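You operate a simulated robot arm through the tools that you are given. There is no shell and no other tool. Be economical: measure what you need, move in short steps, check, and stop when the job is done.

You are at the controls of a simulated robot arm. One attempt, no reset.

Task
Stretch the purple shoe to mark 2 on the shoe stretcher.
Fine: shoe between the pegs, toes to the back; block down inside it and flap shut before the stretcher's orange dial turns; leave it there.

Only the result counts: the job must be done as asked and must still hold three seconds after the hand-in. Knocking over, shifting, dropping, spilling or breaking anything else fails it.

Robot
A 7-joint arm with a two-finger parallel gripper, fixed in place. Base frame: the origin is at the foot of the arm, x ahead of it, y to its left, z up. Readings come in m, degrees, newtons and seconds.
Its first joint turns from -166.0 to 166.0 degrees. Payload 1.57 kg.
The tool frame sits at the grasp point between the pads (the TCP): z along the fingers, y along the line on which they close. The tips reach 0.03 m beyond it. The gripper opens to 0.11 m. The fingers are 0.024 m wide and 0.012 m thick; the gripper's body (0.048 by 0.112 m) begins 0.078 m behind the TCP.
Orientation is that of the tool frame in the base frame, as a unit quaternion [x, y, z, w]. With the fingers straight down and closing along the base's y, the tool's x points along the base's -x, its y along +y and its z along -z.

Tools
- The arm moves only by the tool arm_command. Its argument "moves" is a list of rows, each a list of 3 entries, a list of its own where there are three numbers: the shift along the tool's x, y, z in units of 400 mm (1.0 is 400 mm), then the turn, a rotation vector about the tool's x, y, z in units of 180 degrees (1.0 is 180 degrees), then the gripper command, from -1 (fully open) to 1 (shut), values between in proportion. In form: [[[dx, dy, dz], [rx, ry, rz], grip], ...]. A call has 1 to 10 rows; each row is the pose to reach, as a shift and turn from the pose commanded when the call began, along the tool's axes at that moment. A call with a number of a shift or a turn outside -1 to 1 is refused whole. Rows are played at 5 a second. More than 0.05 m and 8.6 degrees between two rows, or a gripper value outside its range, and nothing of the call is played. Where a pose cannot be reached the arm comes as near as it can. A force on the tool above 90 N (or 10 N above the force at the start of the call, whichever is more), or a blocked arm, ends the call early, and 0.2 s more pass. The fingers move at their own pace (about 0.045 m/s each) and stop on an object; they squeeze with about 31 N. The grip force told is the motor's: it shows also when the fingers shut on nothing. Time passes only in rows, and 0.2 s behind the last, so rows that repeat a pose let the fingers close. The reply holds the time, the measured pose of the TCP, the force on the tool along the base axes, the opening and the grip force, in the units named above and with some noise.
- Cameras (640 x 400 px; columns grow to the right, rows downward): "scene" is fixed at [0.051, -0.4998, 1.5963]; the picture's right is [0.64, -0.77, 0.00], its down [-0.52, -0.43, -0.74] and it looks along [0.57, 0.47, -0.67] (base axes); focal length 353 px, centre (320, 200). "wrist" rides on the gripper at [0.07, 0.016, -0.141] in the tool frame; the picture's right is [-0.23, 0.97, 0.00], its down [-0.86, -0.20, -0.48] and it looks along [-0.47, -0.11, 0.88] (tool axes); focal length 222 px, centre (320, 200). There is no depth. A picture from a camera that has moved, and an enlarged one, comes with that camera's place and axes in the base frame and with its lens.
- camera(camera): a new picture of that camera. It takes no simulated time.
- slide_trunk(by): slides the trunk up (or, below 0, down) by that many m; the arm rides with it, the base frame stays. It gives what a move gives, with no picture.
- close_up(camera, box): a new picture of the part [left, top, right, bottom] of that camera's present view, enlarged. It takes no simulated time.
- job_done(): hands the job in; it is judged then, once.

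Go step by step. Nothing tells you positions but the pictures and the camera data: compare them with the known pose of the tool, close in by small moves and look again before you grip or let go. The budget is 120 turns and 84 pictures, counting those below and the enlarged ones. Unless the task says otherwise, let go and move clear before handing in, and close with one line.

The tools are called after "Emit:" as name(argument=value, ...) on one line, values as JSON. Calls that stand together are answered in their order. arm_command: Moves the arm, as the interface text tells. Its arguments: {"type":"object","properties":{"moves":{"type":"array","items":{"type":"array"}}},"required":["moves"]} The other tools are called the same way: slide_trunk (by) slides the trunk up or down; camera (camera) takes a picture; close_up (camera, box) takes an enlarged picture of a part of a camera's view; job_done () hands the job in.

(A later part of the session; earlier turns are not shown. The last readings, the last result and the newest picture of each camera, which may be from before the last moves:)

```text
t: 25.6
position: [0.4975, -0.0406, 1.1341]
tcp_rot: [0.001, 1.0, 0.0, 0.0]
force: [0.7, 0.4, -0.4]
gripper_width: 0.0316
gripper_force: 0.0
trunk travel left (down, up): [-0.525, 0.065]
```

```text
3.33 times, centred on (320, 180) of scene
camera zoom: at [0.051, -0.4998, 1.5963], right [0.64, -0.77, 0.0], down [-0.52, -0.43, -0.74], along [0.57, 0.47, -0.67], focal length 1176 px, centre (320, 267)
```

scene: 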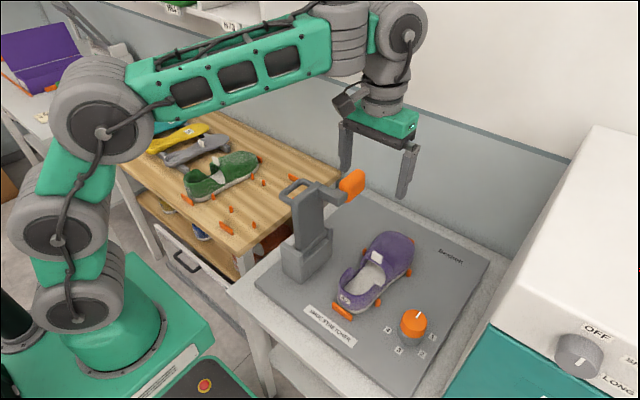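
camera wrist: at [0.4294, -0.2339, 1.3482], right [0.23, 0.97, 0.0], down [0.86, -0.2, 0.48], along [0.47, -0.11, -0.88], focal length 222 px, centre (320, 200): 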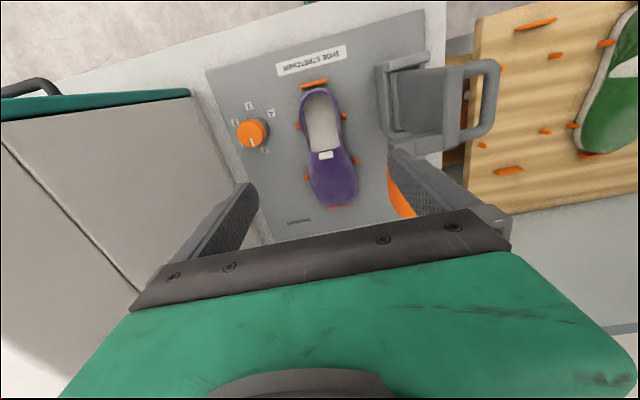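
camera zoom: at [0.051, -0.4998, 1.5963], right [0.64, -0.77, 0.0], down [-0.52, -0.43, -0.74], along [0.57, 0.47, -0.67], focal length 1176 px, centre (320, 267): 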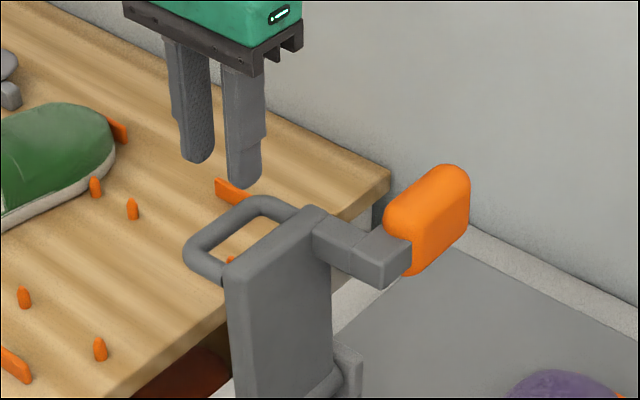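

Aligned over the bar. I'll descend to straddle it.

Emit:
arm_command(moves=[[[0, 0.004, 0.05], [0, 0, 0], 0.42], [[0, 0.004, 0.1], [0, 0, 0], 0.42], [[0, 0.004, 0.14], [0, 0, 0], 0.42]])

Emit:
close_up(camera="wrist", box=[220, 70, 420, 230])

Emit:
close_up(camera="scene", box=[260, 120, 380, 240])

```text
t: 26.4
position: [0.4985, -0.0385, 1.0782]
tcp_rot: [0.0, 1.0, 0.0, 0.0]
force: [0.2, -0.2, -0.2]
gripper_width: 0.0322
gripper_force: 0.0
trunk travel left (down, up): [-0.525, 0.065]
```

```text
2.50 times, centred on (320, 150) of wrist
camera zoom: at [0.4279, -0.022, 1.2194], right [0.23, 0.97, 0.0], down [0.85, -0.2, 0.48], along [0.47, -0.11, -0.88], focal length 555 px, centre (320, 325)
```

zoom: 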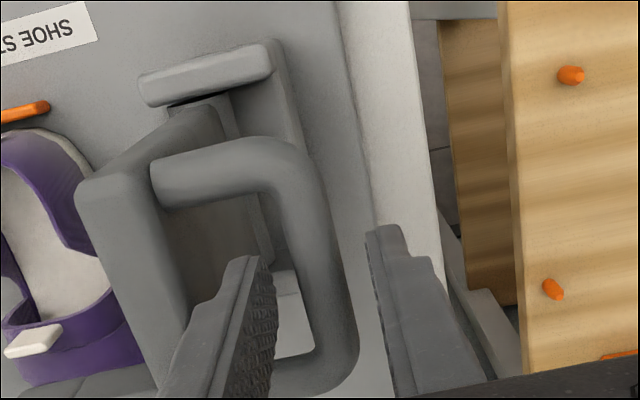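

```text
3.33 times, centred on (320, 180) of scene
camera zoom: at [0.051, -0.4998, 1.5963], right [0.64, -0.77, 0.0], down [-0.52, -0.43, -0.74], along [0.57, 0.47, -0.67], focal length 1176 px, centre (320, 267)
```

zoom: 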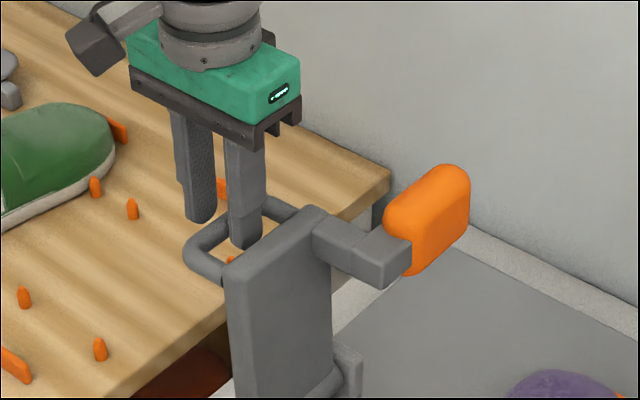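

The bar is caged between the fingers. I'll swing the first ~30° of the arc slowly and check.

Emit:
arm_command(moves=[[[0, -0.045, -0.004], [0, 0, 0], 0.42], [[0, -0.09, -0.0125], [0, 0, 0], 0.42], [[0, -0.127, -0.017], [0, 0, 0], 0.42], [[0, -0.164, -0.02], [0, 0, 0], 0.42], [[0, -0.2, -0.018], [0, 0, 0], 0.42], [[0, -0.2375, -0.015], [0, 0, 0], 0.42]])

Emit:
close_up(camera="wrist", box=[200, 70, 420, 230])

Emit:
close_up(camera="scene", box=[260, 120, 440, 300])

```text
t: 27.8
position: [0.4982, -0.1337, 1.0849]
tcp_rot: [0.0, 1.0, 0.0, 0.0]
force: [0.3, 1.0, -1.4]
gripper_width: 0.0323
gripper_force: 0.0
trunk travel left (down, up): [-0.525, 0.065]
```

```text
2.50 times, centred on (310, 150) of wrist
camera zoom: at [0.428, -0.1173, 1.2258], right [0.23, 0.97, 0.0], down [0.86, -0.2, 0.48], along [0.47, -0.11, -0.88], focal length 555 px, centre (345, 325)
```

zoom: 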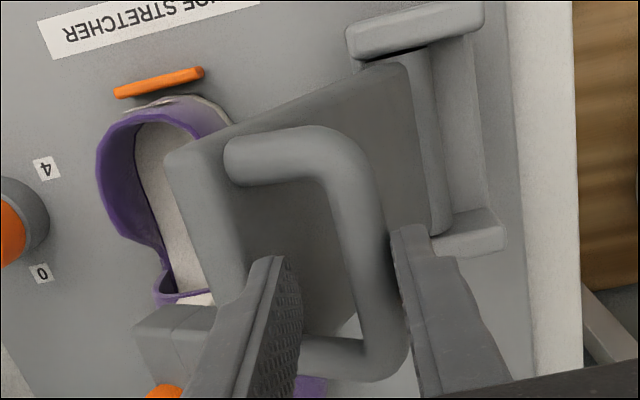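

```text
2.22 times, centred on (350, 210) of scene
camera zoom: at [0.051, -0.4998, 1.5963], right [0.64, -0.77, 0.0], down [-0.52, -0.43, -0.74], along [0.57, 0.47, -0.67], focal length 784 px, centre (253, 178)
```

zoom: 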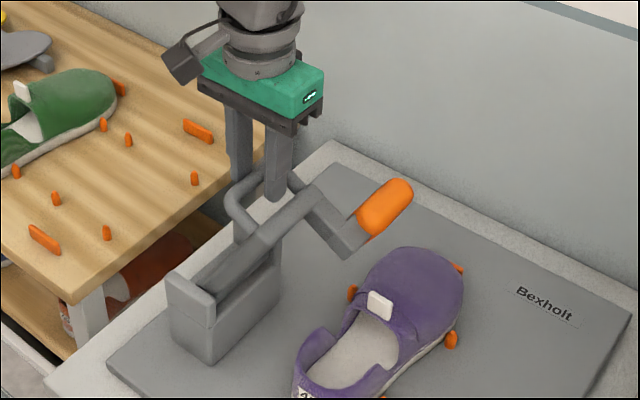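

The swing works well. I'll continue to about 50°.

Emit:
arm_command(moves=[[[0, -0.036, 0.008], [0, 0, 0], 0.42], [[0, -0.072, 0.02], [0, 0, 0], 0.42], [[0, -0.107, 0.034], [0, 0, 0], 0.42], [[0, -0.14, 0.052], [0, 0, 0], 0.42]])

Emit:
close_up(camera="scene", box=[260, 140, 440, 320])

Emit:
close_up(camera="wrist", box=[200, 70, 420, 230])

```text
t: 28.8
position: [0.4982, -0.1899, 1.0631]
tcp_rot: [0.0, 1.0, 0.001, 0.001]
force: [0.4, 0.1, 0.7]
gripper_width: 0.0322
gripper_force: 0.0
trunk travel left (down, up): [-0.525, 0.065]
```

```text
2.22 times, centred on (350, 230) of scene
camera zoom: at [0.051, -0.4998, 1.5963], right [0.64, -0.77, 0.0], down [-0.52, -0.43, -0.74], along [0.57, 0.47, -0.67], focal length 784 px, centre (253, 133)
```

zoom: 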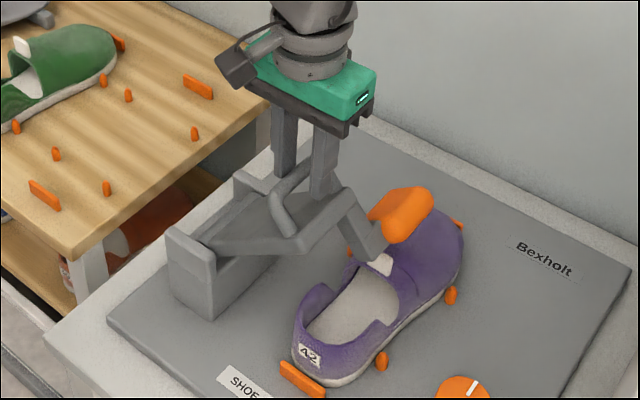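

```text
2.50 times, centred on (310, 150) of wrist
camera zoom: at [0.4284, -0.1735, 1.2041], right [0.23, 0.97, 0.0], down [0.85, -0.2, 0.48], along [0.47, -0.11, -0.88], focal length 555 px, centre (345, 325)
```

zoom: 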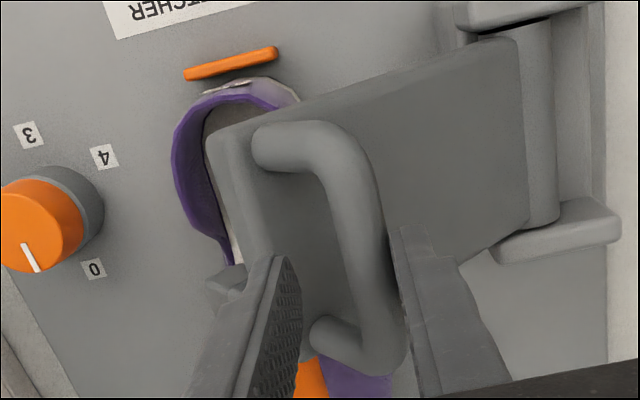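

Still smoothly following. The block is approaching the vamp, so I'll take smaller steps and watch the force.

Emit:
arm_command(moves=[[[0, -0.03, 0.02], [0, 0, 0], 0.42], [[0, -0.06, 0.04], [0, 0, 0], 0.42]])

Emit:
close_up(camera="scene", box=[290, 170, 430, 310])

```text
t: 29.4
position: [0.4976, -0.2108, 1.0481]
tcp_rot: [-0.001, 1.0, 0.001, -0.001]
force: [0.4, 14.5, 4.5]
gripper_width: 0.0441
gripper_force: 7.2
trunk travel left (down, up): [-0.525, 0.065]
```

```text
2.86 times, centred on (360, 240) of scene
camera zoom: at [0.051, -0.4998, 1.5963], right [0.64, -0.77, 0.0], down [-0.52, -0.43, -0.74], along [0.57, 0.47, -0.67], focal length 1008 px, centre (206, 86)
```

zoom: 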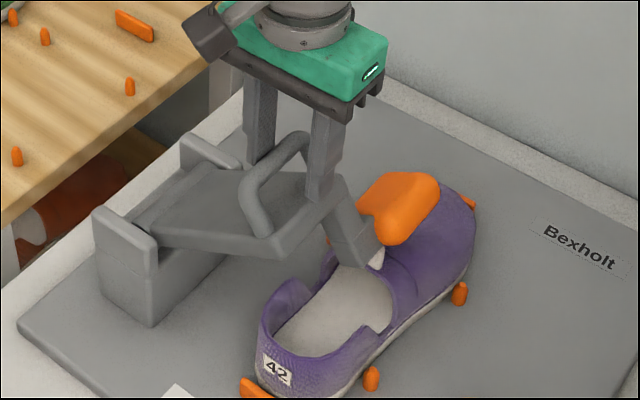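

Resistance has appeared (14 N). I'll look closely to see what the block is touching.

Emit:
close_up(camera="scene", box=[335, 210, 405, 280])

Emit:
camera(camera="wrist")

```text
5.71 times, centred on (370, 245) of scene
camera zoom: at [0.051, -0.4998, 1.5963], right [0.64, -0.77, 0.0], down [-0.52, -0.43, -0.74], along [0.57, 0.47, -0.67], focal length 2015 px, centre (34, -57)
```

zoom: 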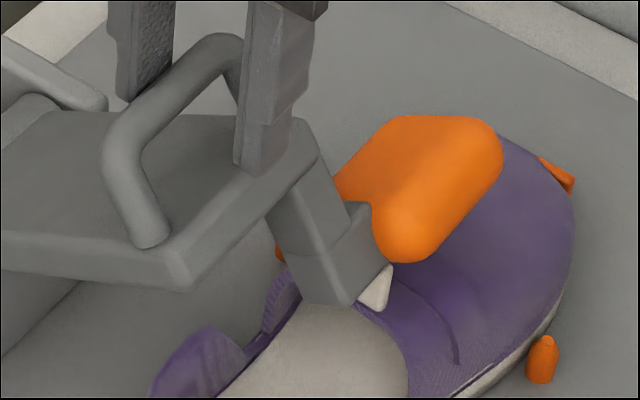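

```text
30 pictures are left
camera wrist: at [0.4282, -0.1946, 1.1885], right [0.22, 0.97, 0.0], down [0.86, -0.2, 0.48], along [0.47, -0.11, -0.88], focal length 222 px, centre (320, 200)
```

wrist: 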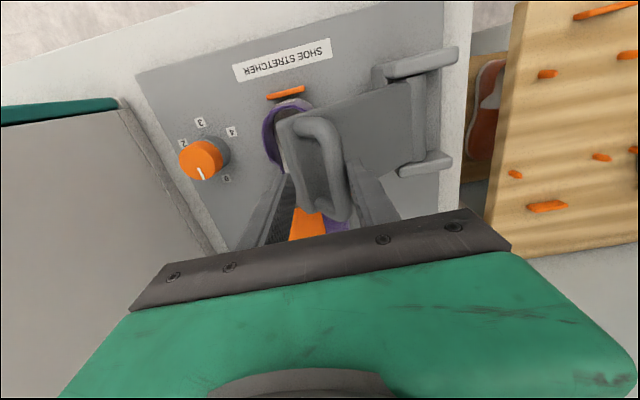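

The leading fingertip seems to be jammed against the flap face. I'll raise the tool slightly to relieve it.

Emit:
arm_command(moves=[[[0, 0.012, -0.015], [0, 0, 0], 0.42], [[0, 0.025, -0.03], [0, 0, 0], 0.42], [[0, 0.025, -0.03], [0, 0, 0], 0.42]])

Emit:
close_up(camera="scene", box=[320, 190, 420, 290])

```text
t: 30.2
position: [0.4986, -0.204, 1.0603]
tcp_rot: [0.0, 1.0, 0.0, 0.001]
force: [0.0, -0.8, -0.5]
gripper_width: 0.032
gripper_force: 0.1
trunk travel left (down, up): [-0.525, 0.065]
```

```text
4.00 times, centred on (370, 240) of scene
camera zoom: at [0.051, -0.4998, 1.5963], right [0.64, -0.77, 0.0], down [-0.52, -0.43, -0.74], along [0.57, 0.47, -0.67], focal length 1411 px, centre (120, 40)
```

zoom: 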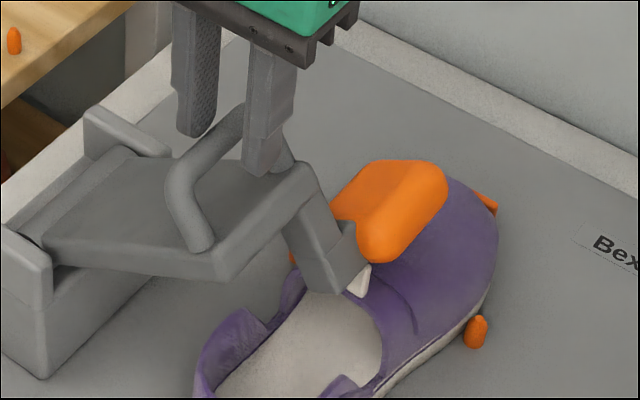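

The flap rests at about 55° with the block close to the shoe's vamp. I'll lift out of the cage and inspect the contact from above.

Emit:
arm_command(moves=[[[0, 0, -0.08], [0, 0, 0], 0.42], [[0, 0, -0.18], [0, 0, 0], 0.42], [[0, 0, -0.28], [0, 0, 0], 0.42], [[0, 0, -0.36], [0, 0, 0], 1], [[-0.06, 0, -0.4], [0, 0, 0], 1], [[-0.06, 0, -0.4], [0, 0, 0], 1]])

Emit:
camera(camera="wrist")

Emit:
close_up(camera="scene", box=[320, 190, 420, 290])

```text
t: 31.6
position: [0.5225, -0.2036, 1.2201]
tcp_rot: [-0.001, 1.0, 0.0, 0.0]
force: [-0.4, -0.5, -0.1]
gripper_width: 0.0
gripper_force: 21.0
trunk travel left (down, up): [-0.525, 0.065]
```

```text
28 pictures are left
camera wrist: at [0.4517, -0.1869, 1.3605], right [0.23, 0.97, 0.0], down [0.86, -0.2, 0.48], along [0.47, -0.11, -0.88], focal length 222 px, centre (320, 200)
```

wrist: 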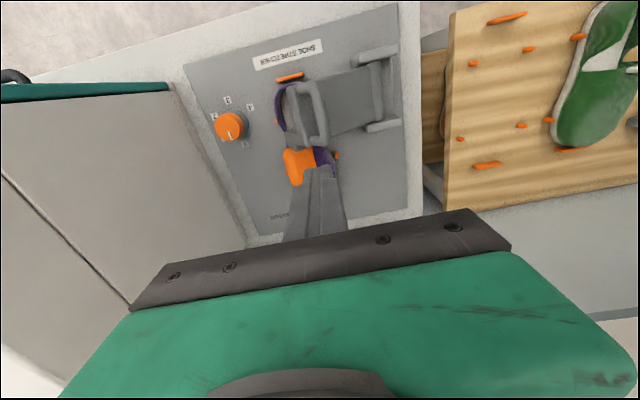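

```text
4.00 times, centred on (370, 240) of scene
camera zoom: at [0.051, -0.4998, 1.5963], right [0.64, -0.77, 0.0], down [-0.52, -0.43, -0.74], along [0.57, 0.47, -0.67], focal length 1411 px, centre (120, 40)
```

zoom: 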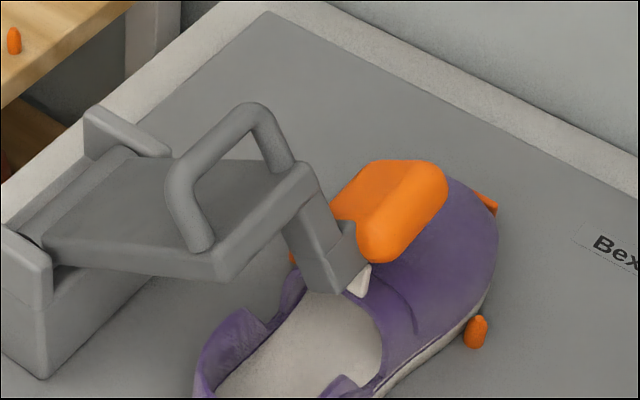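

The elbow sits over the opening behind the tab, and the orange piece is over the vamp. I'll push gently down on top of the handle bar with closed fingers and watch force versus motion.

Emit:
arm_command(moves=[[[0.06, 0.01, 0.08], [0, 0, 0], 1], [[0.06, 0.01, 0.18], [0, 0, 0], 1], [[0.06, 0.01, 0.27], [0, 0, 0], 1], [[0.06, 0.01, 0.32], [0, 0, 0], 1]])

Emit:
arm_command(moves=[[[0, 0, 0.02], [0, 0, 0], 1], [[0, 0, 0.03], [0, 0, 0], 1]])

Emit:
arm_command(moves=[[[0, -0.005, 0.01], [0, 0, 0], 1], [[0, -0.01, 0.02], [0, 0, 0], 1]])

Emit:
close_up(camera="scene", box=[320, 190, 420, 290])

```text
t: 32.6
position: [0.4972, -0.1997, 1.0922]
tcp_rot: [0.001, 1.0, 0.001, 0.0]
force: [-0.3, -0.7, 0.0]
gripper_width: 0.0
gripper_force: 21.0
trunk travel left (down, up): [-0.525, 0.065]
```

```text
t: 33.2
position: [0.4996, -0.198, 1.0806]
tcp_rot: [0.0, 1.0, 0.001, -0.001]
force: [-0.9, 0.4, 0.2]
gripper_width: 0.0001
gripper_force: 21.5
trunk travel left (down, up): [-0.525, 0.065]
```

```text
t: 33.8
position: [0.4996, -0.2034, 1.071]
tcp_rot: [0.001, 1.0, 0.0, 0.0]
force: [0.2, 0.6, -0.3]
gripper_width: 0.0002
gripper_force: 21.8
trunk travel left (down, up): [-0.525, 0.065]
```

```text
4.00 times, centred on (370, 240) of scene
camera zoom: at [0.051, -0.4998, 1.5963], right [0.64, -0.77, 0.0], down [-0.52, -0.43, -0.74], along [0.57, 0.47, -0.67], focal length 1411 px, centre (120, 40)
```

zoom: 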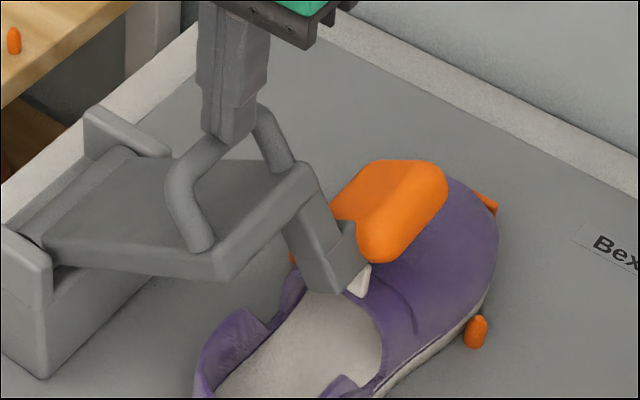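

Emit:
arm_command(moves=[[[0, 0, 0.012], [0, 0, 0], 1], [[0, 0, 0.024], [0, 0, 0], 1]])

Emit:
arm_command(moves=[[[0, -0.006, 0.01], [0, 0, 0], 1], [[0, -0.012, 0.02], [0, 0, 0], 1]])

Emit:
close_up(camera="scene", box=[320, 190, 420, 290])

```text
t: 34.4
position: [0.499, -0.2036, 1.0647]
tcp_rot: [0.0, 1.0, -0.001, 0.002]
force: [-2.2, -0.1, 13.9]
gripper_width: 0.0001
gripper_force: 21.5
trunk travel left (down, up): [-0.525, 0.065]
```

```text
t: 35.0
position: [0.4976, -0.2051, 1.0628]
tcp_rot: [-0.002, 1.0, -0.003, 0.007]
force: [-0.7, 15.9, 63.6]
gripper_width: 0.0001
gripper_force: 21.2
trunk travel left (down, up): [-0.525, 0.065]
```

```text
4.00 times, centred on (370, 240) of scene
camera zoom: at [0.051, -0.4998, 1.5963], right [0.64, -0.77, 0.0], down [-0.52, -0.43, -0.74], along [0.57, 0.47, -0.67], focal length 1411 px, centre (120, 40)
```

zoom: 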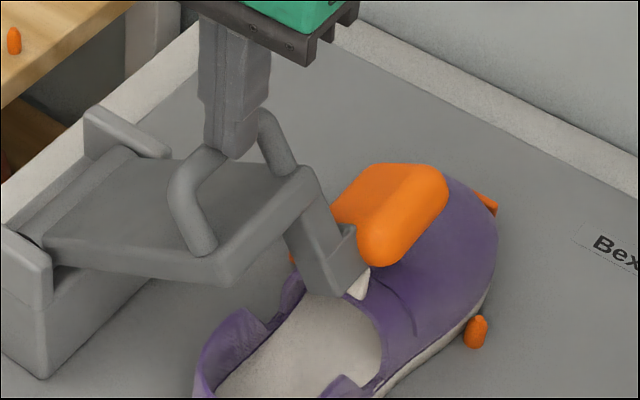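

64 N with barely any motion means the block is truly blocked, most likely by the white tab or the vamp. I'll back off immediately and inspect the elbow and tab.

Emit:
arm_command(moves=[[[0, 0.01, -0.04], [0, 0, 0], 1], [[0, 0.02, -0.12], [0, 0, 0], 1], [[0, 0.03, -0.2], [0, 0, 0], 1]])

Emit:
close_up(camera="scene", box=[355, 225, 400, 270])

```text
t: 35.8
position: [0.4994, -0.1955, 1.1329]
tcp_rot: [0.0, 1.0, 0.0, -0.001]
force: [-1.0, -0.1, 0.6]
gripper_width: 0.0001
gripper_force: 21.4
trunk travel left (down, up): [-0.525, 0.065]
```

```text
8.89 times, centred on (378, 248) of scene
camera zoom: at [0.051, -0.4998, 1.5963], right [0.64, -0.77, 0.0], down [-0.52, -0.43, -0.74], along [0.57, 0.47, -0.67], focal length 3135 px, centre (-191, -222)
```

zoom: 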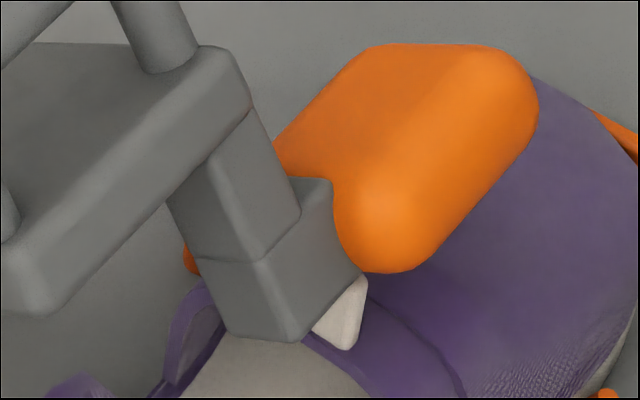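

The contact is at the tab and vamp, not the opening, so forcing it is wrong. The shoe's white pull tab may belong to a tongue flap that has to be opened first. I'll swing the stretcher arm back up, caging the bar again, and then inspect the tab.

Emit:
arm_command(moves=[[[0, 0, 0], [0, 0, 0], 0.4], [[0, -0.01, 0], [0, 0, 0], 0.4], [[0, -0.02, 0.05], [0, 0, 0], 0.4], [[0, -0.02, 0.1], [0, 0, 0], 0.4], [[0, -0.02, 0.15], [0, 0, 0], 0.4], [[0, -0.02, 0.185], [0, 0, 0], 0.4]])

Emit:
close_up(camera="scene", box=[320, 190, 420, 290])

```text
t: 37.2
position: [0.4983, -0.204, 1.0607]
tcp_rot: [-0.001, 1.0, 0.0, 0.0]
force: [-0.1, -0.4, -0.1]
gripper_width: 0.0329
gripper_force: 0.1
trunk travel left (down, up): [-0.525, 0.065]
```

```text
4.00 times, centred on (370, 240) of scene
camera zoom: at [0.051, -0.4998, 1.5963], right [0.64, -0.77, 0.0], down [-0.52, -0.43, -0.74], along [0.57, 0.47, -0.67], focal length 1411 px, centre (120, 40)
```

zoom: 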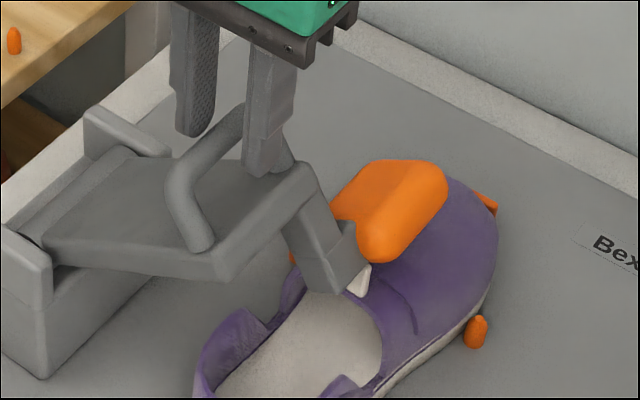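

Emit:
arm_command(moves=[[[0, 0, 0.044], [0, 0, 0], 0.4], [[0, 0.0175, 0.044], [0, 0, 0], 0.4], [[0, 0.05, 0.022], [0, 0, 0], 0.4], [[0, 0.08, 0.003], [0, 0, 0], 0.4], [[0, 0.1475, -0.026], [0, 0, 0], 0.4], [[0, 0.2175, -0.042], [0, 0, 0], 0.4], [[0, 0.29, -0.046], [0, 0, 0], 0.4], [[0, 0.361, -0.037], [0, 0, 0], 0.4], [[0, 0.424, -0.033], [0, 0, 0], 0.4]])

Emit:
close_up(camera="scene", box=[260, 140, 440, 320])

```text
t: 39.2
position: [0.4994, -0.0347, 1.0721]
tcp_rot: [0.0, 1.0, 0.0, 0.0]
force: [-0.1, 0.7, -0.7]
gripper_width: 0.0331
gripper_force: 0.1
trunk travel left (down, up): [-0.525, 0.065]
```

```text
2.22 times, centred on (350, 230) of scene
camera zoom: at [0.051, -0.4998, 1.5963], right [0.64, -0.77, 0.0], down [-0.52, -0.43, -0.74], along [0.57, 0.47, -0.67], focal length 784 px, centre (253, 133)
```

zoom: 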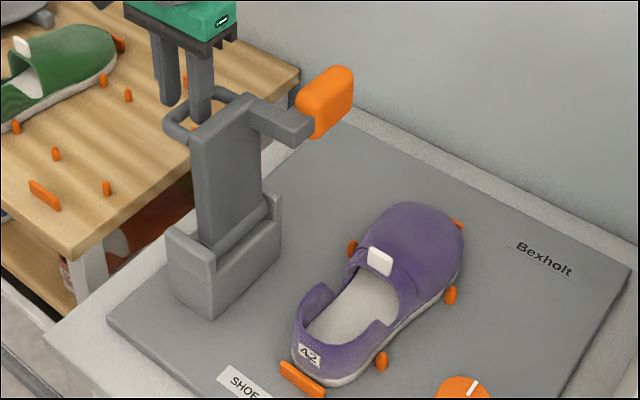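

The flap is back upright. I'll lift off and go above the white tab at about (0.566, -0.254) with the fingers partly open for a close look.

Emit:
arm_command(moves=[[[0, 0, -0.1], [0, 0, 0], 0.4], [[0, 0, -0.2], [0, 0, 0], 0.4], [[0, 0, -0.3], [0, 0, 0], 0.2], [[-0.03, -0.1, -0.32], [0, 0, 0], 0.2], [[-0.06, -0.2, -0.32], [0, 0, 0], 0.2], [[-0.09, -0.3, -0.32], [0, 0, 0], 0.2], [[-0.12, -0.4, -0.32], [0, 0, 0], 0.2], [[-0.15, -0.5, -0.32], [0, 0, 0], 0.2], [[-0.16, -0.545, -0.26], [0, 0, 0], 0.2], [[-0.16, -0.545, -0.16], [0, 0, 0], 0.2]])

Emit:
arm_command(moves=[[[0, 0, 0.1], [0, 0, 0], 0.2], [[0, 0, 0.2], [0, 0, 0], 0.2], [[0, 0, 0.28], [0, 0, 0], 0.2]])

Emit:
camera(camera="wrist")

Emit:
close_up(camera="scene", box=[320, 170, 430, 290])

```text
t: 41.4
position: [0.5618, -0.2545, 1.1369]
tcp_rot: [0.0, 1.0, 0.0, 0.0]
force: [-0.1, -0.4, 0.2]
gripper_width: 0.0442
gripper_force: 0.1
trunk travel left (down, up): [-0.525, 0.065]
```

```text
t: 42.2
position: [0.5628, -0.2536, 1.0246]
tcp_rot: [-0.001, 1.0, 0.001, 0.0]
force: [0.9, 0.2, 0.0]
gripper_width: 0.0441
gripper_force: 0.1
trunk travel left (down, up): [-0.525, 0.065]
```

```text
21 pictures are left
camera wrist: at [0.4928, -0.2357, 1.1649], right [0.23, 0.97, 0.0], down [0.85, -0.2, 0.48], along [0.47, -0.11, -0.88], focal length 222 px, centre (320, 200)
```

wrist: 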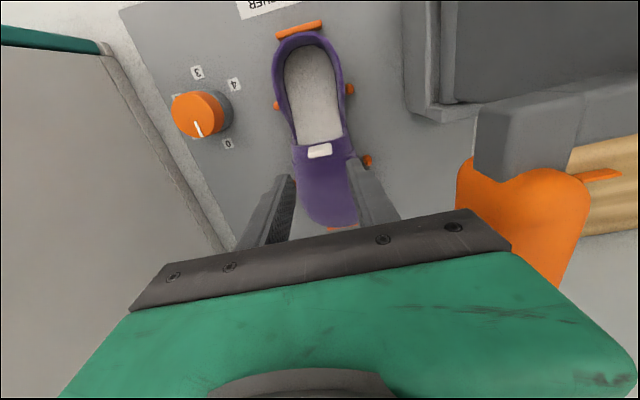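

```text
3.33 times, centred on (375, 230) of scene
camera zoom: at [0.051, -0.4998, 1.5963], right [0.64, -0.77, 0.0], down [-0.52, -0.43, -0.74], along [0.57, 0.47, -0.67], focal length 1176 px, centre (137, 100)
```

zoom: 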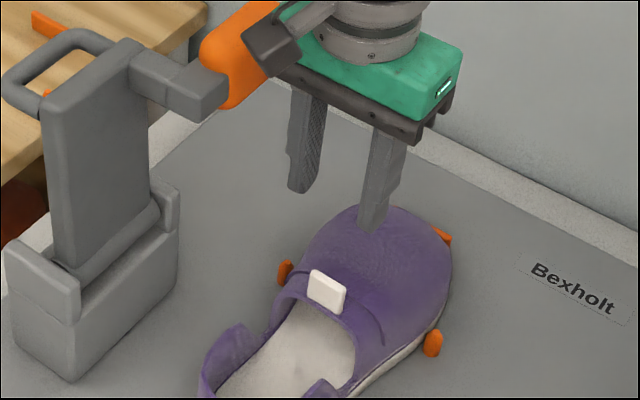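

The tab is at (0.565, -0.2525), about 0.028 m wide. I'll descend around it, grip it softly, and lift slightly to test whether it opens a tongue.

Emit:
arm_command(moves=[[[-0.006, 0.003, 0.1], [0, 0, 0], 0.2], [[-0.006, 0.003, 0.18], [0, 0, 0], 0.2], [[-0.006, 0.003, 0.228], [0, 0, 0], 0.2]])

Emit:
arm_command(moves=[[[0, 0, 0], [0, 0, 0], 1], [[0, 0, 0], [0, 0, 0], 1], [[0, 0, 0], [0, 0, 0], 1]])

Emit:
close_up(camera="scene", box=[330, 200, 430, 300])

```text
t: 43.0
position: [0.5643, -0.2506, 0.9333]
tcp_rot: [-0.001, 1.0, 0.0, 0.0]
force: [1.2, 0.4, -0.7]
gripper_width: 0.0439
gripper_force: 0.1
trunk travel left (down, up): [-0.525, 0.065]
```

```text
t: 43.8
position: [0.5644, -0.2527, 0.9333]
tcp_rot: [0.0, 1.0, 0.0, 0.0]
force: [-0.9, -1.4, 0.3]
gripper_width: 0.0294
gripper_force: 31.2
trunk travel left (down, up): [-0.525, 0.065]
```

```text
4.00 times, centred on (380, 250) of scene
camera zoom: at [0.051, -0.4998, 1.5963], right [0.64, -0.77, 0.0], down [-0.52, -0.43, -0.74], along [0.57, 0.47, -0.67], focal length 1411 px, centre (80, 0)
```

zoom: 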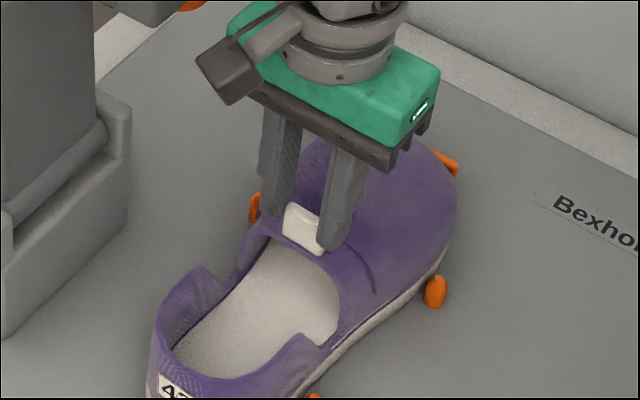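

Tab gripped. I'll lift 1 cm and watch the force.

Emit:
arm_command(moves=[[[0, 0, -0.012], [0, 0, 0], 1], [[-0.002, 0, -0.025], [0, 0, 0], 1], [[-0.004, 0, -0.037], [0, 0, 0], 1]])

Emit:
close_up(camera="scene", box=[330, 200, 430, 300])

```text
t: 44.6
position: [0.5662, -0.2512, 0.9476]
tcp_rot: [0.001, 1.0, 0.001, -0.002]
force: [-4.5, 0.4, -3.9]
gripper_width: 0.0291
gripper_force: 31.8
trunk travel left (down, up): [-0.525, 0.065]
```

```text
4.00 times, centred on (380, 250) of scene
camera zoom: at [0.051, -0.4998, 1.5963], right [0.64, -0.77, 0.0], down [-0.52, -0.43, -0.74], along [0.57, 0.47, -0.67], focal length 1411 px, centre (80, 0)
```

zoom: 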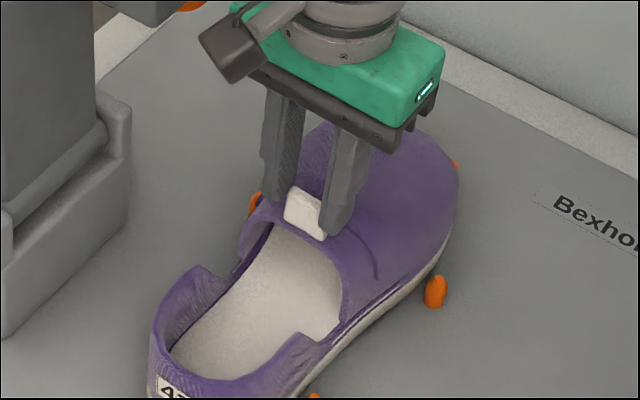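

Emit:
arm_command(moves=[[[0, 0, -0.02], [0, 0, 0], 1], [[0, 0, -0.04], [0, 0, 0], 1]])

Emit:
close_up(camera="scene", box=[320, 200, 440, 320])

```text
t: 45.2
position: [0.568, -0.252, 0.9668]
tcp_rot: [-0.001, 1.0, -0.001, 0.002]
force: [1.3, -0.1, -2.6]
gripper_width: 0.0295
gripper_force: 31.1
trunk travel left (down, up): [-0.525, 0.065]
```

```text
3.33 times, centred on (380, 260) of scene
camera zoom: at [0.051, -0.4998, 1.5963], right [0.64, -0.77, 0.0], down [-0.52, -0.43, -0.74], along [0.57, 0.47, -0.67], focal length 1176 px, centre (120, 0)
```

zoom: 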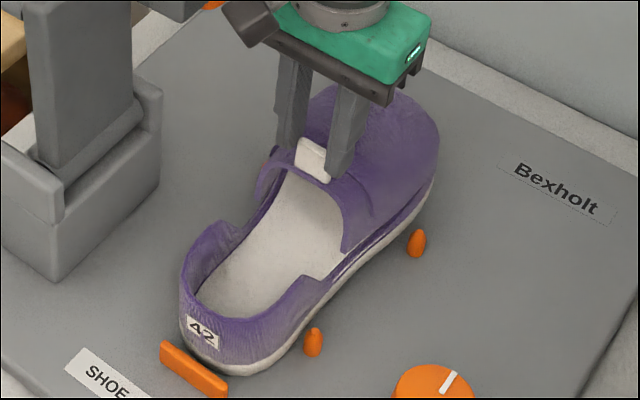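

The vamp itself hinges open at the toe: the sole stays put while the tab lifts. So the shoe's flap must be opened, the block swung in, and then the flap shut. I'll keep lifting along an arc.

Emit:
arm_command(moves=[[[-0.006, 0, -0.02], [0, 0, 0], 1], [[-0.015, 0, -0.04], [0, 0, 0], 1], [[-0.026, 0, -0.06], [0, 0, 0], 1], [[-0.038, 0, -0.08], [0, 0, 0], 1]])

Emit:
close_up(camera="scene", box=[320, 180, 460, 320])

```text
t: 46.2
position: [0.5819, -0.2507, 0.9983]
tcp_rot: [0.0, 1.0, 0.0, 0.0]
force: [-0.9, -0.5, -2.9]
gripper_width: 0.0297
gripper_force: 31.3
trunk travel left (down, up): [-0.525, 0.065]
```

```text
2.86 times, centred on (390, 250) of scene
camera zoom: at [0.051, -0.4998, 1.5963], right [0.64, -0.77, 0.0], down [-0.52, -0.43, -0.74], along [0.57, 0.47, -0.67], focal length 1008 px, centre (120, 57)
```

zoom: 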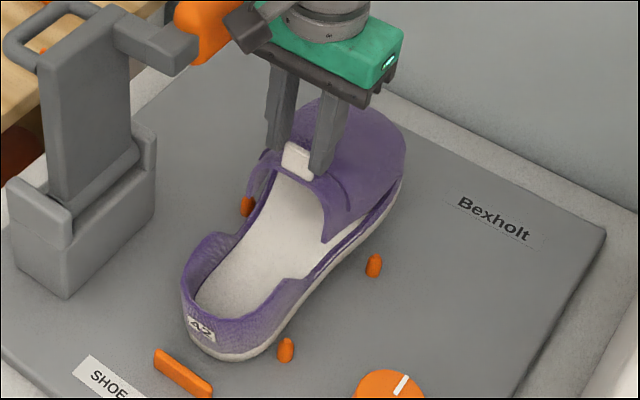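

Flap hinge friction is lifting the toe as well as opening the vamp. I'll lower a bit so the toe seats again while the flap stays partly open.

Emit:
arm_command(moves=[[[0.002, 0, 0.02], [0, 0, 0], 1], [[0.004, 0, 0.04], [0, 0, 0], 1], [[0.006, 0, 0.06], [0, 0, 0], 1]])

Emit:
close_up(camera="scene", box=[320, 180, 460, 320])

```text
t: 47.0
position: [0.5793, -0.2523, 0.9731]
tcp_rot: [0.001, 1.0, 0.001, 0.0]
force: [0.3, -0.8, -3.3]
gripper_width: 0.0295
gripper_force: 31.2
trunk travel left (down, up): [-0.525, 0.065]
```

```text
2.86 times, centred on (390, 250) of scene
camera zoom: at [0.051, -0.4998, 1.5963], right [0.64, -0.77, 0.0], down [-0.52, -0.43, -0.74], along [0.57, 0.47, -0.67], focal length 1008 px, centre (120, 57)
```

zoom: 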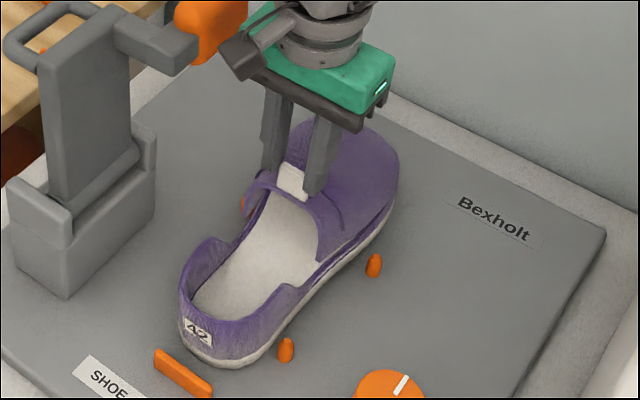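

Emit:
arm_command(moves=[[[0, 0, 0.012], [0, 0, 0], 1], [[0, 0, 0.025], [0, 0, 0], 1]])

Emit:
arm_command(moves=[[[0, 0, 0.006], [0, 0, 0], 1], [[0, 0, 0.012], [0, 0, 0], 1]])

```text
t: 47.6
position: [0.5794, -0.2509, 0.9657]
tcp_rot: [0.001, 1.0, -0.001, 0.001]
force: [-2.4, 1.0, 4.8]
gripper_width: 0.0293
gripper_force: 31.0
trunk travel left (down, up): [-0.525, 0.065]
```

```text
t: 48.2
position: [0.5779, -0.251, 0.9584]
tcp_rot: [0.0, 1.0, 0.0, 0.0]
force: [-4.3, -0.5, 5.8]
gripper_width: 0.0297
gripper_force: 31.2
trunk travel left (down, up): [-0.525, 0.065]
```

The toe is seated again and the flap is partly open, held by friction. From the motion, the flap hinge is near (0.70, 0.845). I'll follow that arc and tilt the tool back for reach.

Emit:
arm_command(moves=[[[-0.016, 0, -0.025], [0, -0.022, 0], 1], [[-0.033, 0, -0.049], [0, -0.0444, 0], 1], [[-0.054, 0, -0.07], [0, -0.066, 0], 1], [[-0.076, 0, -0.09], [0, -0.0889, 0], 1]])

Emit:
close_up(camera="scene", box=[320, 180, 460, 320])

```text
t: 49.2
position: [0.61, -0.2512, 0.9955]
tcp_rot: [0.001, 0.99, 0.0, 0.14]
force: [-0.7, -0.8, -2.9]
gripper_width: 0.0294
gripper_force: 31.4
trunk travel left (down, up): [-0.525, 0.065]
```

```text
2.86 times, centred on (390, 250) of scene
camera zoom: at [0.051, -0.4998, 1.5963], right [0.64, -0.77, 0.0], down [-0.52, -0.43, -0.74], along [0.57, 0.47, -0.67], focal length 1008 px, centre (120, 57)
```

zoom: 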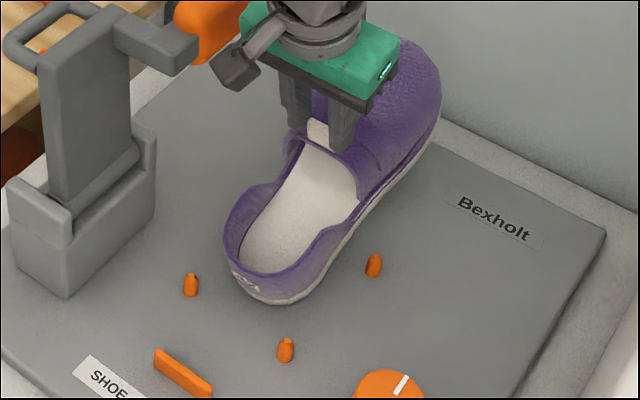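

The whole shoe has come up with the tab, so I need to know whether the vamp actually hinges. I'll zoom in on the side seam.

Emit:
close_up(camera="scene", box=[365, 185, 440, 260])

```text
5.33 times, centred on (402, 222) of scene
camera zoom: at [0.051, -0.4998, 1.5963], right [0.64, -0.77, 0.0], down [-0.52, -0.43, -0.74], along [0.57, 0.47, -0.67], focal length 1881 px, centre (-120, 80)
```

zoom: 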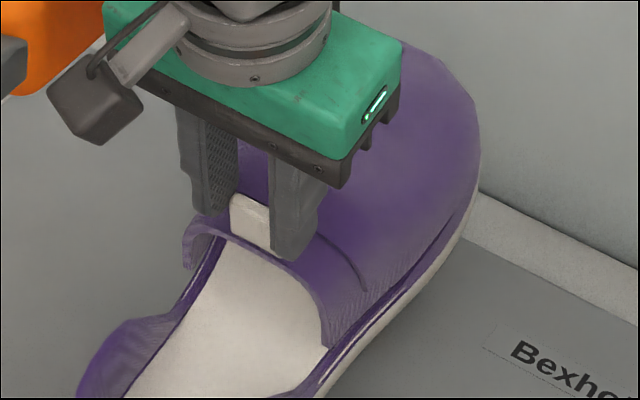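

The vamp is a separate stiffly-hinged flap that has opened slightly, but its friction beats the shoe's weight. First I'll set the shoe back down: untilt and go back to just above the plate.

Emit:
arm_command(moves=[[[0.017, 0, -0.01], [0, 0.022, 0], 1], [[0.036, 0, 0.006], [0, 0.0444, 0], 1], [[0.06, 0, 0.022], [0, 0.066, 0], 1], [[0.083, 0, 0.035], [0, 0.0889, 0], 1]])

Emit:
close_up(camera="scene", box=[320, 190, 440, 310])

```text
t: 50.2
position: [0.5826, -0.2528, 0.9707]
tcp_rot: [0.0, 1.0, 0.0, -0.001]
force: [0.9, 0.5, -2.1]
gripper_width: 0.0292
gripper_force: 31.1
trunk travel left (down, up): [-0.525, 0.065]
```

```text
3.33 times, centred on (380, 250) of scene
camera zoom: at [0.051, -0.4998, 1.5963], right [0.64, -0.77, 0.0], down [-0.52, -0.43, -0.74], along [0.57, 0.47, -0.67], focal length 1176 px, centre (120, 33)
```

zoom: 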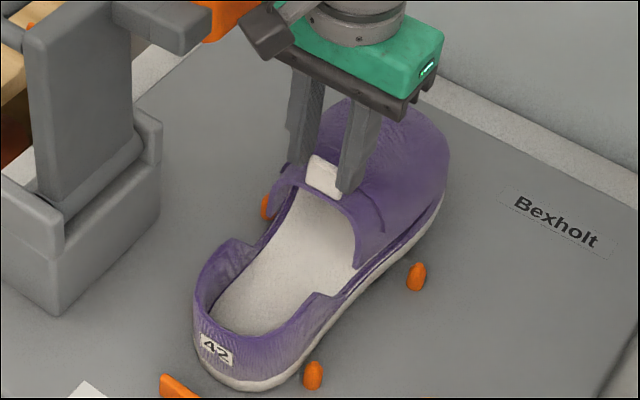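

The shoe is about 1.2 cm too far forward, so I'll shift back and lower in small steps.

Emit:
arm_command(moves=[[[0.018, 0, 0], [0, 0, 0], 1], [[0.035, 0, 0], [0, 0, 0], 1], [[0.035, 0, 0.015], [0, 0, 0], 1], [[0.035, 0, 0.03], [0, 0, 0], 1]])

Emit:
close_up(camera="scene", box=[320, 190, 440, 310])

```text
t: 51.2
position: [0.5676, -0.2505, 0.9588]
tcp_rot: [0.0, 1.0, 0.0, 0.0]
force: [-0.5, -0.2, -2.5]
gripper_width: 0.0293
gripper_force: 30.9
trunk travel left (down, up): [-0.525, 0.065]
```

```text
3.33 times, centred on (380, 250) of scene
camera zoom: at [0.051, -0.4998, 1.5963], right [0.64, -0.77, 0.0], down [-0.52, -0.43, -0.74], along [0.57, 0.47, -0.67], focal length 1176 px, centre (120, 33)
```

zoom: 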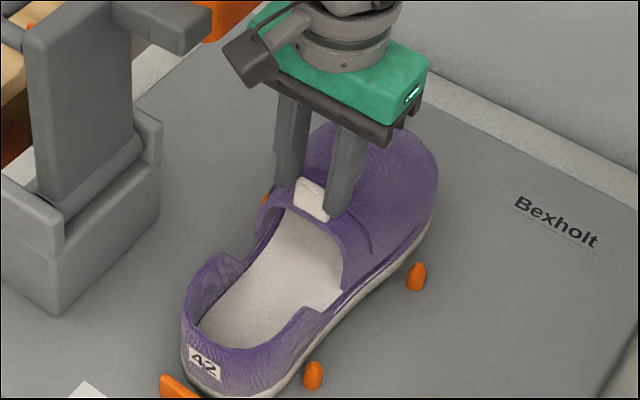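

Emit:
arm_command(moves=[[[0, 0, 0.015], [0, 0, 0], 1], [[0, 0, 0.03], [0, 0, 0], 1]])

Emit:
arm_command(moves=[[[0, 0, 0.01], [0, 0, 0], 1], [[0, 0, 0.02], [0, 0, 0], 1]])

Emit:
close_up(camera="scene", box=[320, 200, 440, 320])

```text
t: 51.8
position: [0.5667, -0.2522, 0.9477]
tcp_rot: [0.001, 1.0, 0.0, 0.0]
force: [-4.1, -0.8, 6.5]
gripper_width: 0.0295
gripper_force: 30.9
trunk travel left (down, up): [-0.525, 0.065]
```

```text
t: 52.4
position: [0.5668, -0.2522, 0.9423]
tcp_rot: [-0.001, 1.0, -0.001, 0.002]
force: [-8.2, 1.1, 17.7]
gripper_width: 0.0296
gripper_force: 31.1
trunk travel left (down, up): [-0.525, 0.065]
```

```text
3.33 times, centred on (380, 260) of scene
camera zoom: at [0.051, -0.4998, 1.5963], right [0.64, -0.77, 0.0], down [-0.52, -0.43, -0.74], along [0.57, 0.47, -0.67], focal length 1176 px, centre (120, 0)
```

zoom: 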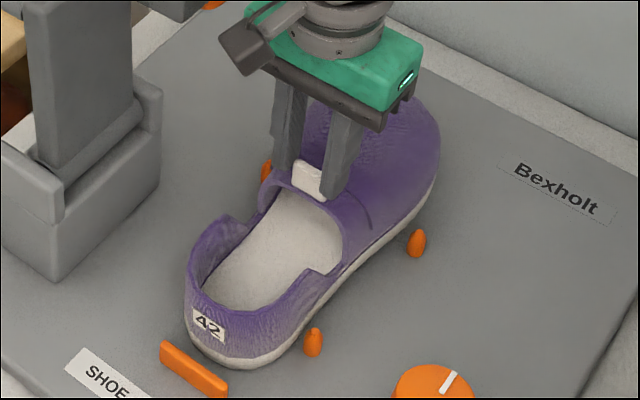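

The toe seems to be on the toe stop. I'll raise slightly, shift back 1.3 cm and lower again.

Emit:
arm_command(moves=[[[0, 0, -0.03], [0, 0, 0], 1], [[0.016, 0, -0.04], [0, 0, 0], 1], [[0.033, 0, -0.04], [0, 0, 0], 1], [[0.033, 0, -0.02], [0, 0, 0], 1], [[0.033, 0, 0], [0, 0, 0], 1]])

Emit:
arm_command(moves=[[[0, 0, 0.006], [0, 0, 0], 1], [[0, 0, 0.012], [0, 0, 0], 1]])

Emit:
arm_command(moves=[[[0, 0, 0.006], [0, 0, 0], 1], [[0, 0, 0.012], [0, 0, 0], 1]])

```text
t: 53.6
position: [0.555, -0.2524, 0.9411]
tcp_rot: [-0.001, 1.0, 0.0, 0.002]
force: [3.2, 0.4, 6.7]
gripper_width: 0.0293
gripper_force: 30.4
trunk travel left (down, up): [-0.525, 0.065]
```

```text
t: 54.2
position: [0.5559, -0.2511, 0.9362]
tcp_rot: [-0.001, 1.0, -0.001, 0.002]
force: [12.4, -0.2, 11.4]
gripper_width: 0.0293
gripper_force: 30.5
trunk travel left (down, up): [-0.525, 0.065]
```

```text
t: 54.8
position: [0.5573, -0.2522, 0.9327]
tcp_rot: [0.0, 1.0, -0.001, 0.003]
force: [25.8, -0.5, 18.7]
gripper_width: 0.0294
gripper_force: 31.4
trunk travel left (down, up): [-0.525, 0.065]
```

It has contact at both heel and plate. I'll release the tab and check the seating.

Emit:
arm_command(moves=[[[-0.005, 0, -0.01], [0, 0, 0], 1], [[-0.005, 0, -0.01], [0, 0, 0], 0.2], [[-0.005, 0, -0.01], [0, 0, 0], 0.2], [[-0.005, 0, -0.01], [0, 0, 0], 0.2], [[-0.005, 0, -0.1], [0, 0, 0], 0.2], [[-0.005, 0, -0.2], [0, 0, 0], 0.2], [[-0.005, 0, -0.3], [0, 0, 0], 0.2], [[-0.005, 0, -0.4], [0, 0, 0], 0.2]])

Emit:
close_up(camera="scene", box=[320, 200, 440, 320])

```text
t: 56.6
position: [0.5563, -0.2511, 1.0907]
tcp_rot: [0.001, 1.0, 0.0, -0.001]
force: [-0.8, -0.5, -1.0]
gripper_width: 0.0438
gripper_force: 0.2
trunk travel left (down, up): [-0.525, 0.065]
```

```text
3.33 times, centred on (380, 260) of scene
camera zoom: at [0.051, -0.4998, 1.5963], right [0.64, -0.77, 0.0], down [-0.52, -0.43, -0.74], along [0.57, 0.47, -0.67], focal length 1176 px, centre (120, 0)
```

zoom: 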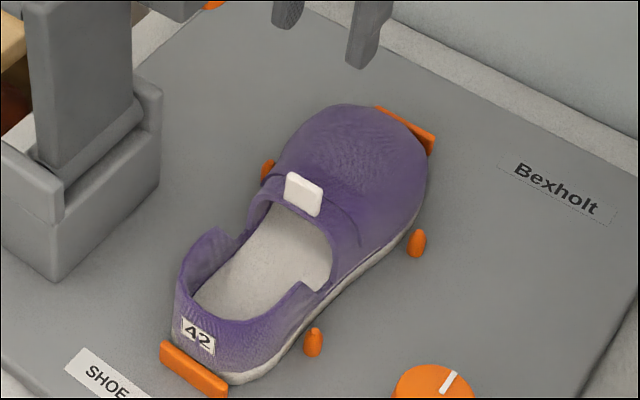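

The shoe is seated between the pegs again with the heel at its stop. To open the stiff vamp without lifting the shoe, I'll turn the gripper so it spreads fore-aft. One finger will press the insole while the other pushes the vamp up from inside.

Emit:
arm_command(moves=[[[0, 0, 0], [0, 0, -0.047], 1], [[0, 0, 0], [0, 0, -0.094], 1], [[0, 0, 0], [0, 0, -0.141], 1], [[0, 0, 0], [0, 0, -0.188], 1], [[0, 0, 0], [0, 0, -0.235], 1], [[0, 0, 0], [0, 0, -0.282], 1], [[0, 0, 0], [0, 0, -0.329], 1], [[0, 0, 0], [0, 0, -0.376], 1], [[0, 0, 0], [0, 0, -0.423], 1], [[0, 0, 0], [0, 0, -0.47], 1]])

Emit:
arm_command(moves=[[[0, 0, 0], [0, 0, -0.03], 1]])

Emit:
arm_command(moves=[[[0, 0.06, 0.05], [0.042, 0, 0], 1], [[0, 0.11, 0.12], [0.084, 0, 0], 1], [[0, 0.15, 0.2], [0.126, 0, 0], 1], [[0, 0.165, 0.275], [0.1667, 0, 0], 1], [[0, 0.165, 0.275], [0.1667, 0, 0], 1]])

Emit:
camera(camera="wrist")

```text
t: 58.8
position: [0.5561, -0.2521, 1.0895]
tcp_rot: [-0.674, 0.739, -0.001, -0.001]
force: [0.3, 0.2, 0.5]
gripper_width: 0.0002
gripper_force: 21.5
trunk travel left (down, up): [-0.525, 0.065]
```

```text
t: 59.2
position: [0.5565, -0.2518, 1.0897]
tcp_rot: [0.708, -0.706, 0.001, 0.0]
force: [0.2, 0.4, 0.0]
gripper_width: 0.0002
gripper_force: 21.6
trunk travel left (down, up): [-0.525, 0.065]
```

```text
t: 60.4
position: [0.4893, -0.251, 0.9794]
tcp_rot: [-0.683, 0.683, -0.184, 0.183]
force: [0.7, 0.1, -0.2]
gripper_width: 0.0
gripper_force: 21.4
trunk travel left (down, up): [-0.525, 0.065]
```

```text
8 pictures are left
camera wrist: at [0.4043, -0.3206, 1.0925], right [-0.84, 0.23, -0.49], down [-0.07, 0.86, 0.51], along [0.53, 0.47, -0.71], focal length 222 px, centre (320, 200)
```

wrist: 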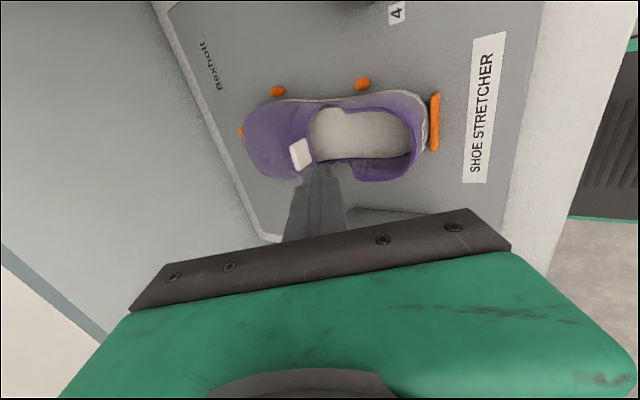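

The shoe's throat edge is at x ≈ 0.545 and the tab at (0.551, -0.255). I'll make the tilt a bit steeper and slide the closed fingers into the opening, just under the throat edge.

Emit:
arm_command(moves=[[[0.005, 0, 0.023], [-0.022, 0, 0], 1], [[0.008, 0, 0.046], [-0.0444, 0, 0], 1]])

Emit:
arm_command(moves=[[[0, 0, 0.06], [0, 0, 0], 1], [[0, 0, 0.12], [0, 0, 0], 1], [[0, 0, 0.18], [0, 0, 0], 1], [[0, 0, 0.222], [0, 0, 0], 1]])

Emit:
close_up(camera="scene", box=[320, 200, 440, 320])

```text
t: 61.0
position: [0.4993, -0.2536, 0.9646]
tcp_rot: [-0.694, 0.694, -0.135, 0.135]
force: [-0.4, 0.3, -1.0]
gripper_width: 0.0
gripper_force: 21.3
trunk travel left (down, up): [-0.525, 0.065]
```

```text
t: 62.0
position: [0.5342, -0.2549, 0.8818]
tcp_rot: [0.694, -0.694, 0.135, -0.135]
force: [-0.6, 0.3, 0.0]
gripper_width: 0.0003
gripper_force: 21.1
trunk travel left (down, up): [-0.525, 0.065]
```

```text
3.33 times, centred on (380, 260) of scene
camera zoom: at [0.051, -0.4998, 1.5963], right [0.64, -0.77, 0.0], down [-0.52, -0.43, -0.74], along [0.57, 0.47, -0.67], focal length 1176 px, centre (120, 0)
```

zoom: 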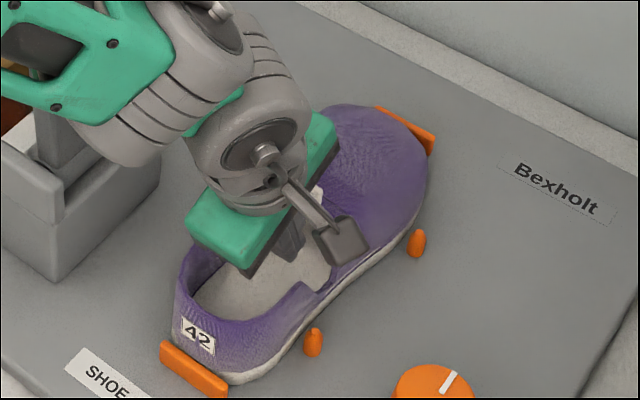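

Fingers are in the opening without contact. I'll spread them gradually.

Emit:
arm_command(moves=[[[0, 0, 0], [0, 0, 0], 0.6], [[0, 0, 0], [0, 0, 0], 0.3], [[0, 0, 0], [0, 0, 0], 0], [[0, 0, 0], [0, 0, 0], -0.1], [[0, 0, 0], [0, 0, 0], -0.1]])

Emit:
arm_command(moves=[[[0, 0, 0], [0, 0, 0], -0.4], [[0, 0, 0], [0, 0, 0], -0.6], [[0, 0, 0], [0, 0, 0], -0.7], [[0, 0, 0], [0, 0, 0], -0.7]])

Emit:
close_up(camera="scene", box=[320, 200, 440, 320])

```text
t: 63.2
position: [0.53, -0.2551, 0.8831]
tcp_rot: [-0.693, 0.695, -0.135, 0.134]
force: [-27.1, -0.5, 6.7]
gripper_width: 0.0413
gripper_force: 0.1
trunk travel left (down, up): [-0.525, 0.065]
```

```text
t: 64.2
position: [0.5257, -0.2565, 0.8817]
tcp_rot: [-0.693, 0.696, -0.133, 0.135]
force: [-49.1, 0.5, 14.3]
gripper_width: 0.0561
gripper_force: 0.0
trunk travel left (down, up): [-0.525, 0.065]
```

```text
3.33 times, centred on (380, 260) of scene
camera zoom: at [0.051, -0.4998, 1.5963], right [0.64, -0.77, 0.0], down [-0.52, -0.43, -0.74], along [0.57, 0.47, -0.67], focal length 1176 px, centre (120, 0)
```

zoom: 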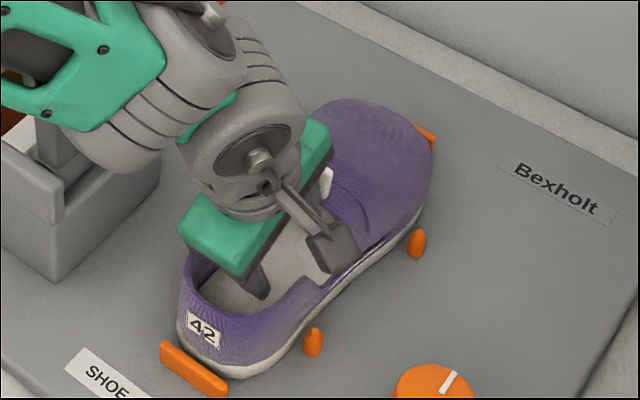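

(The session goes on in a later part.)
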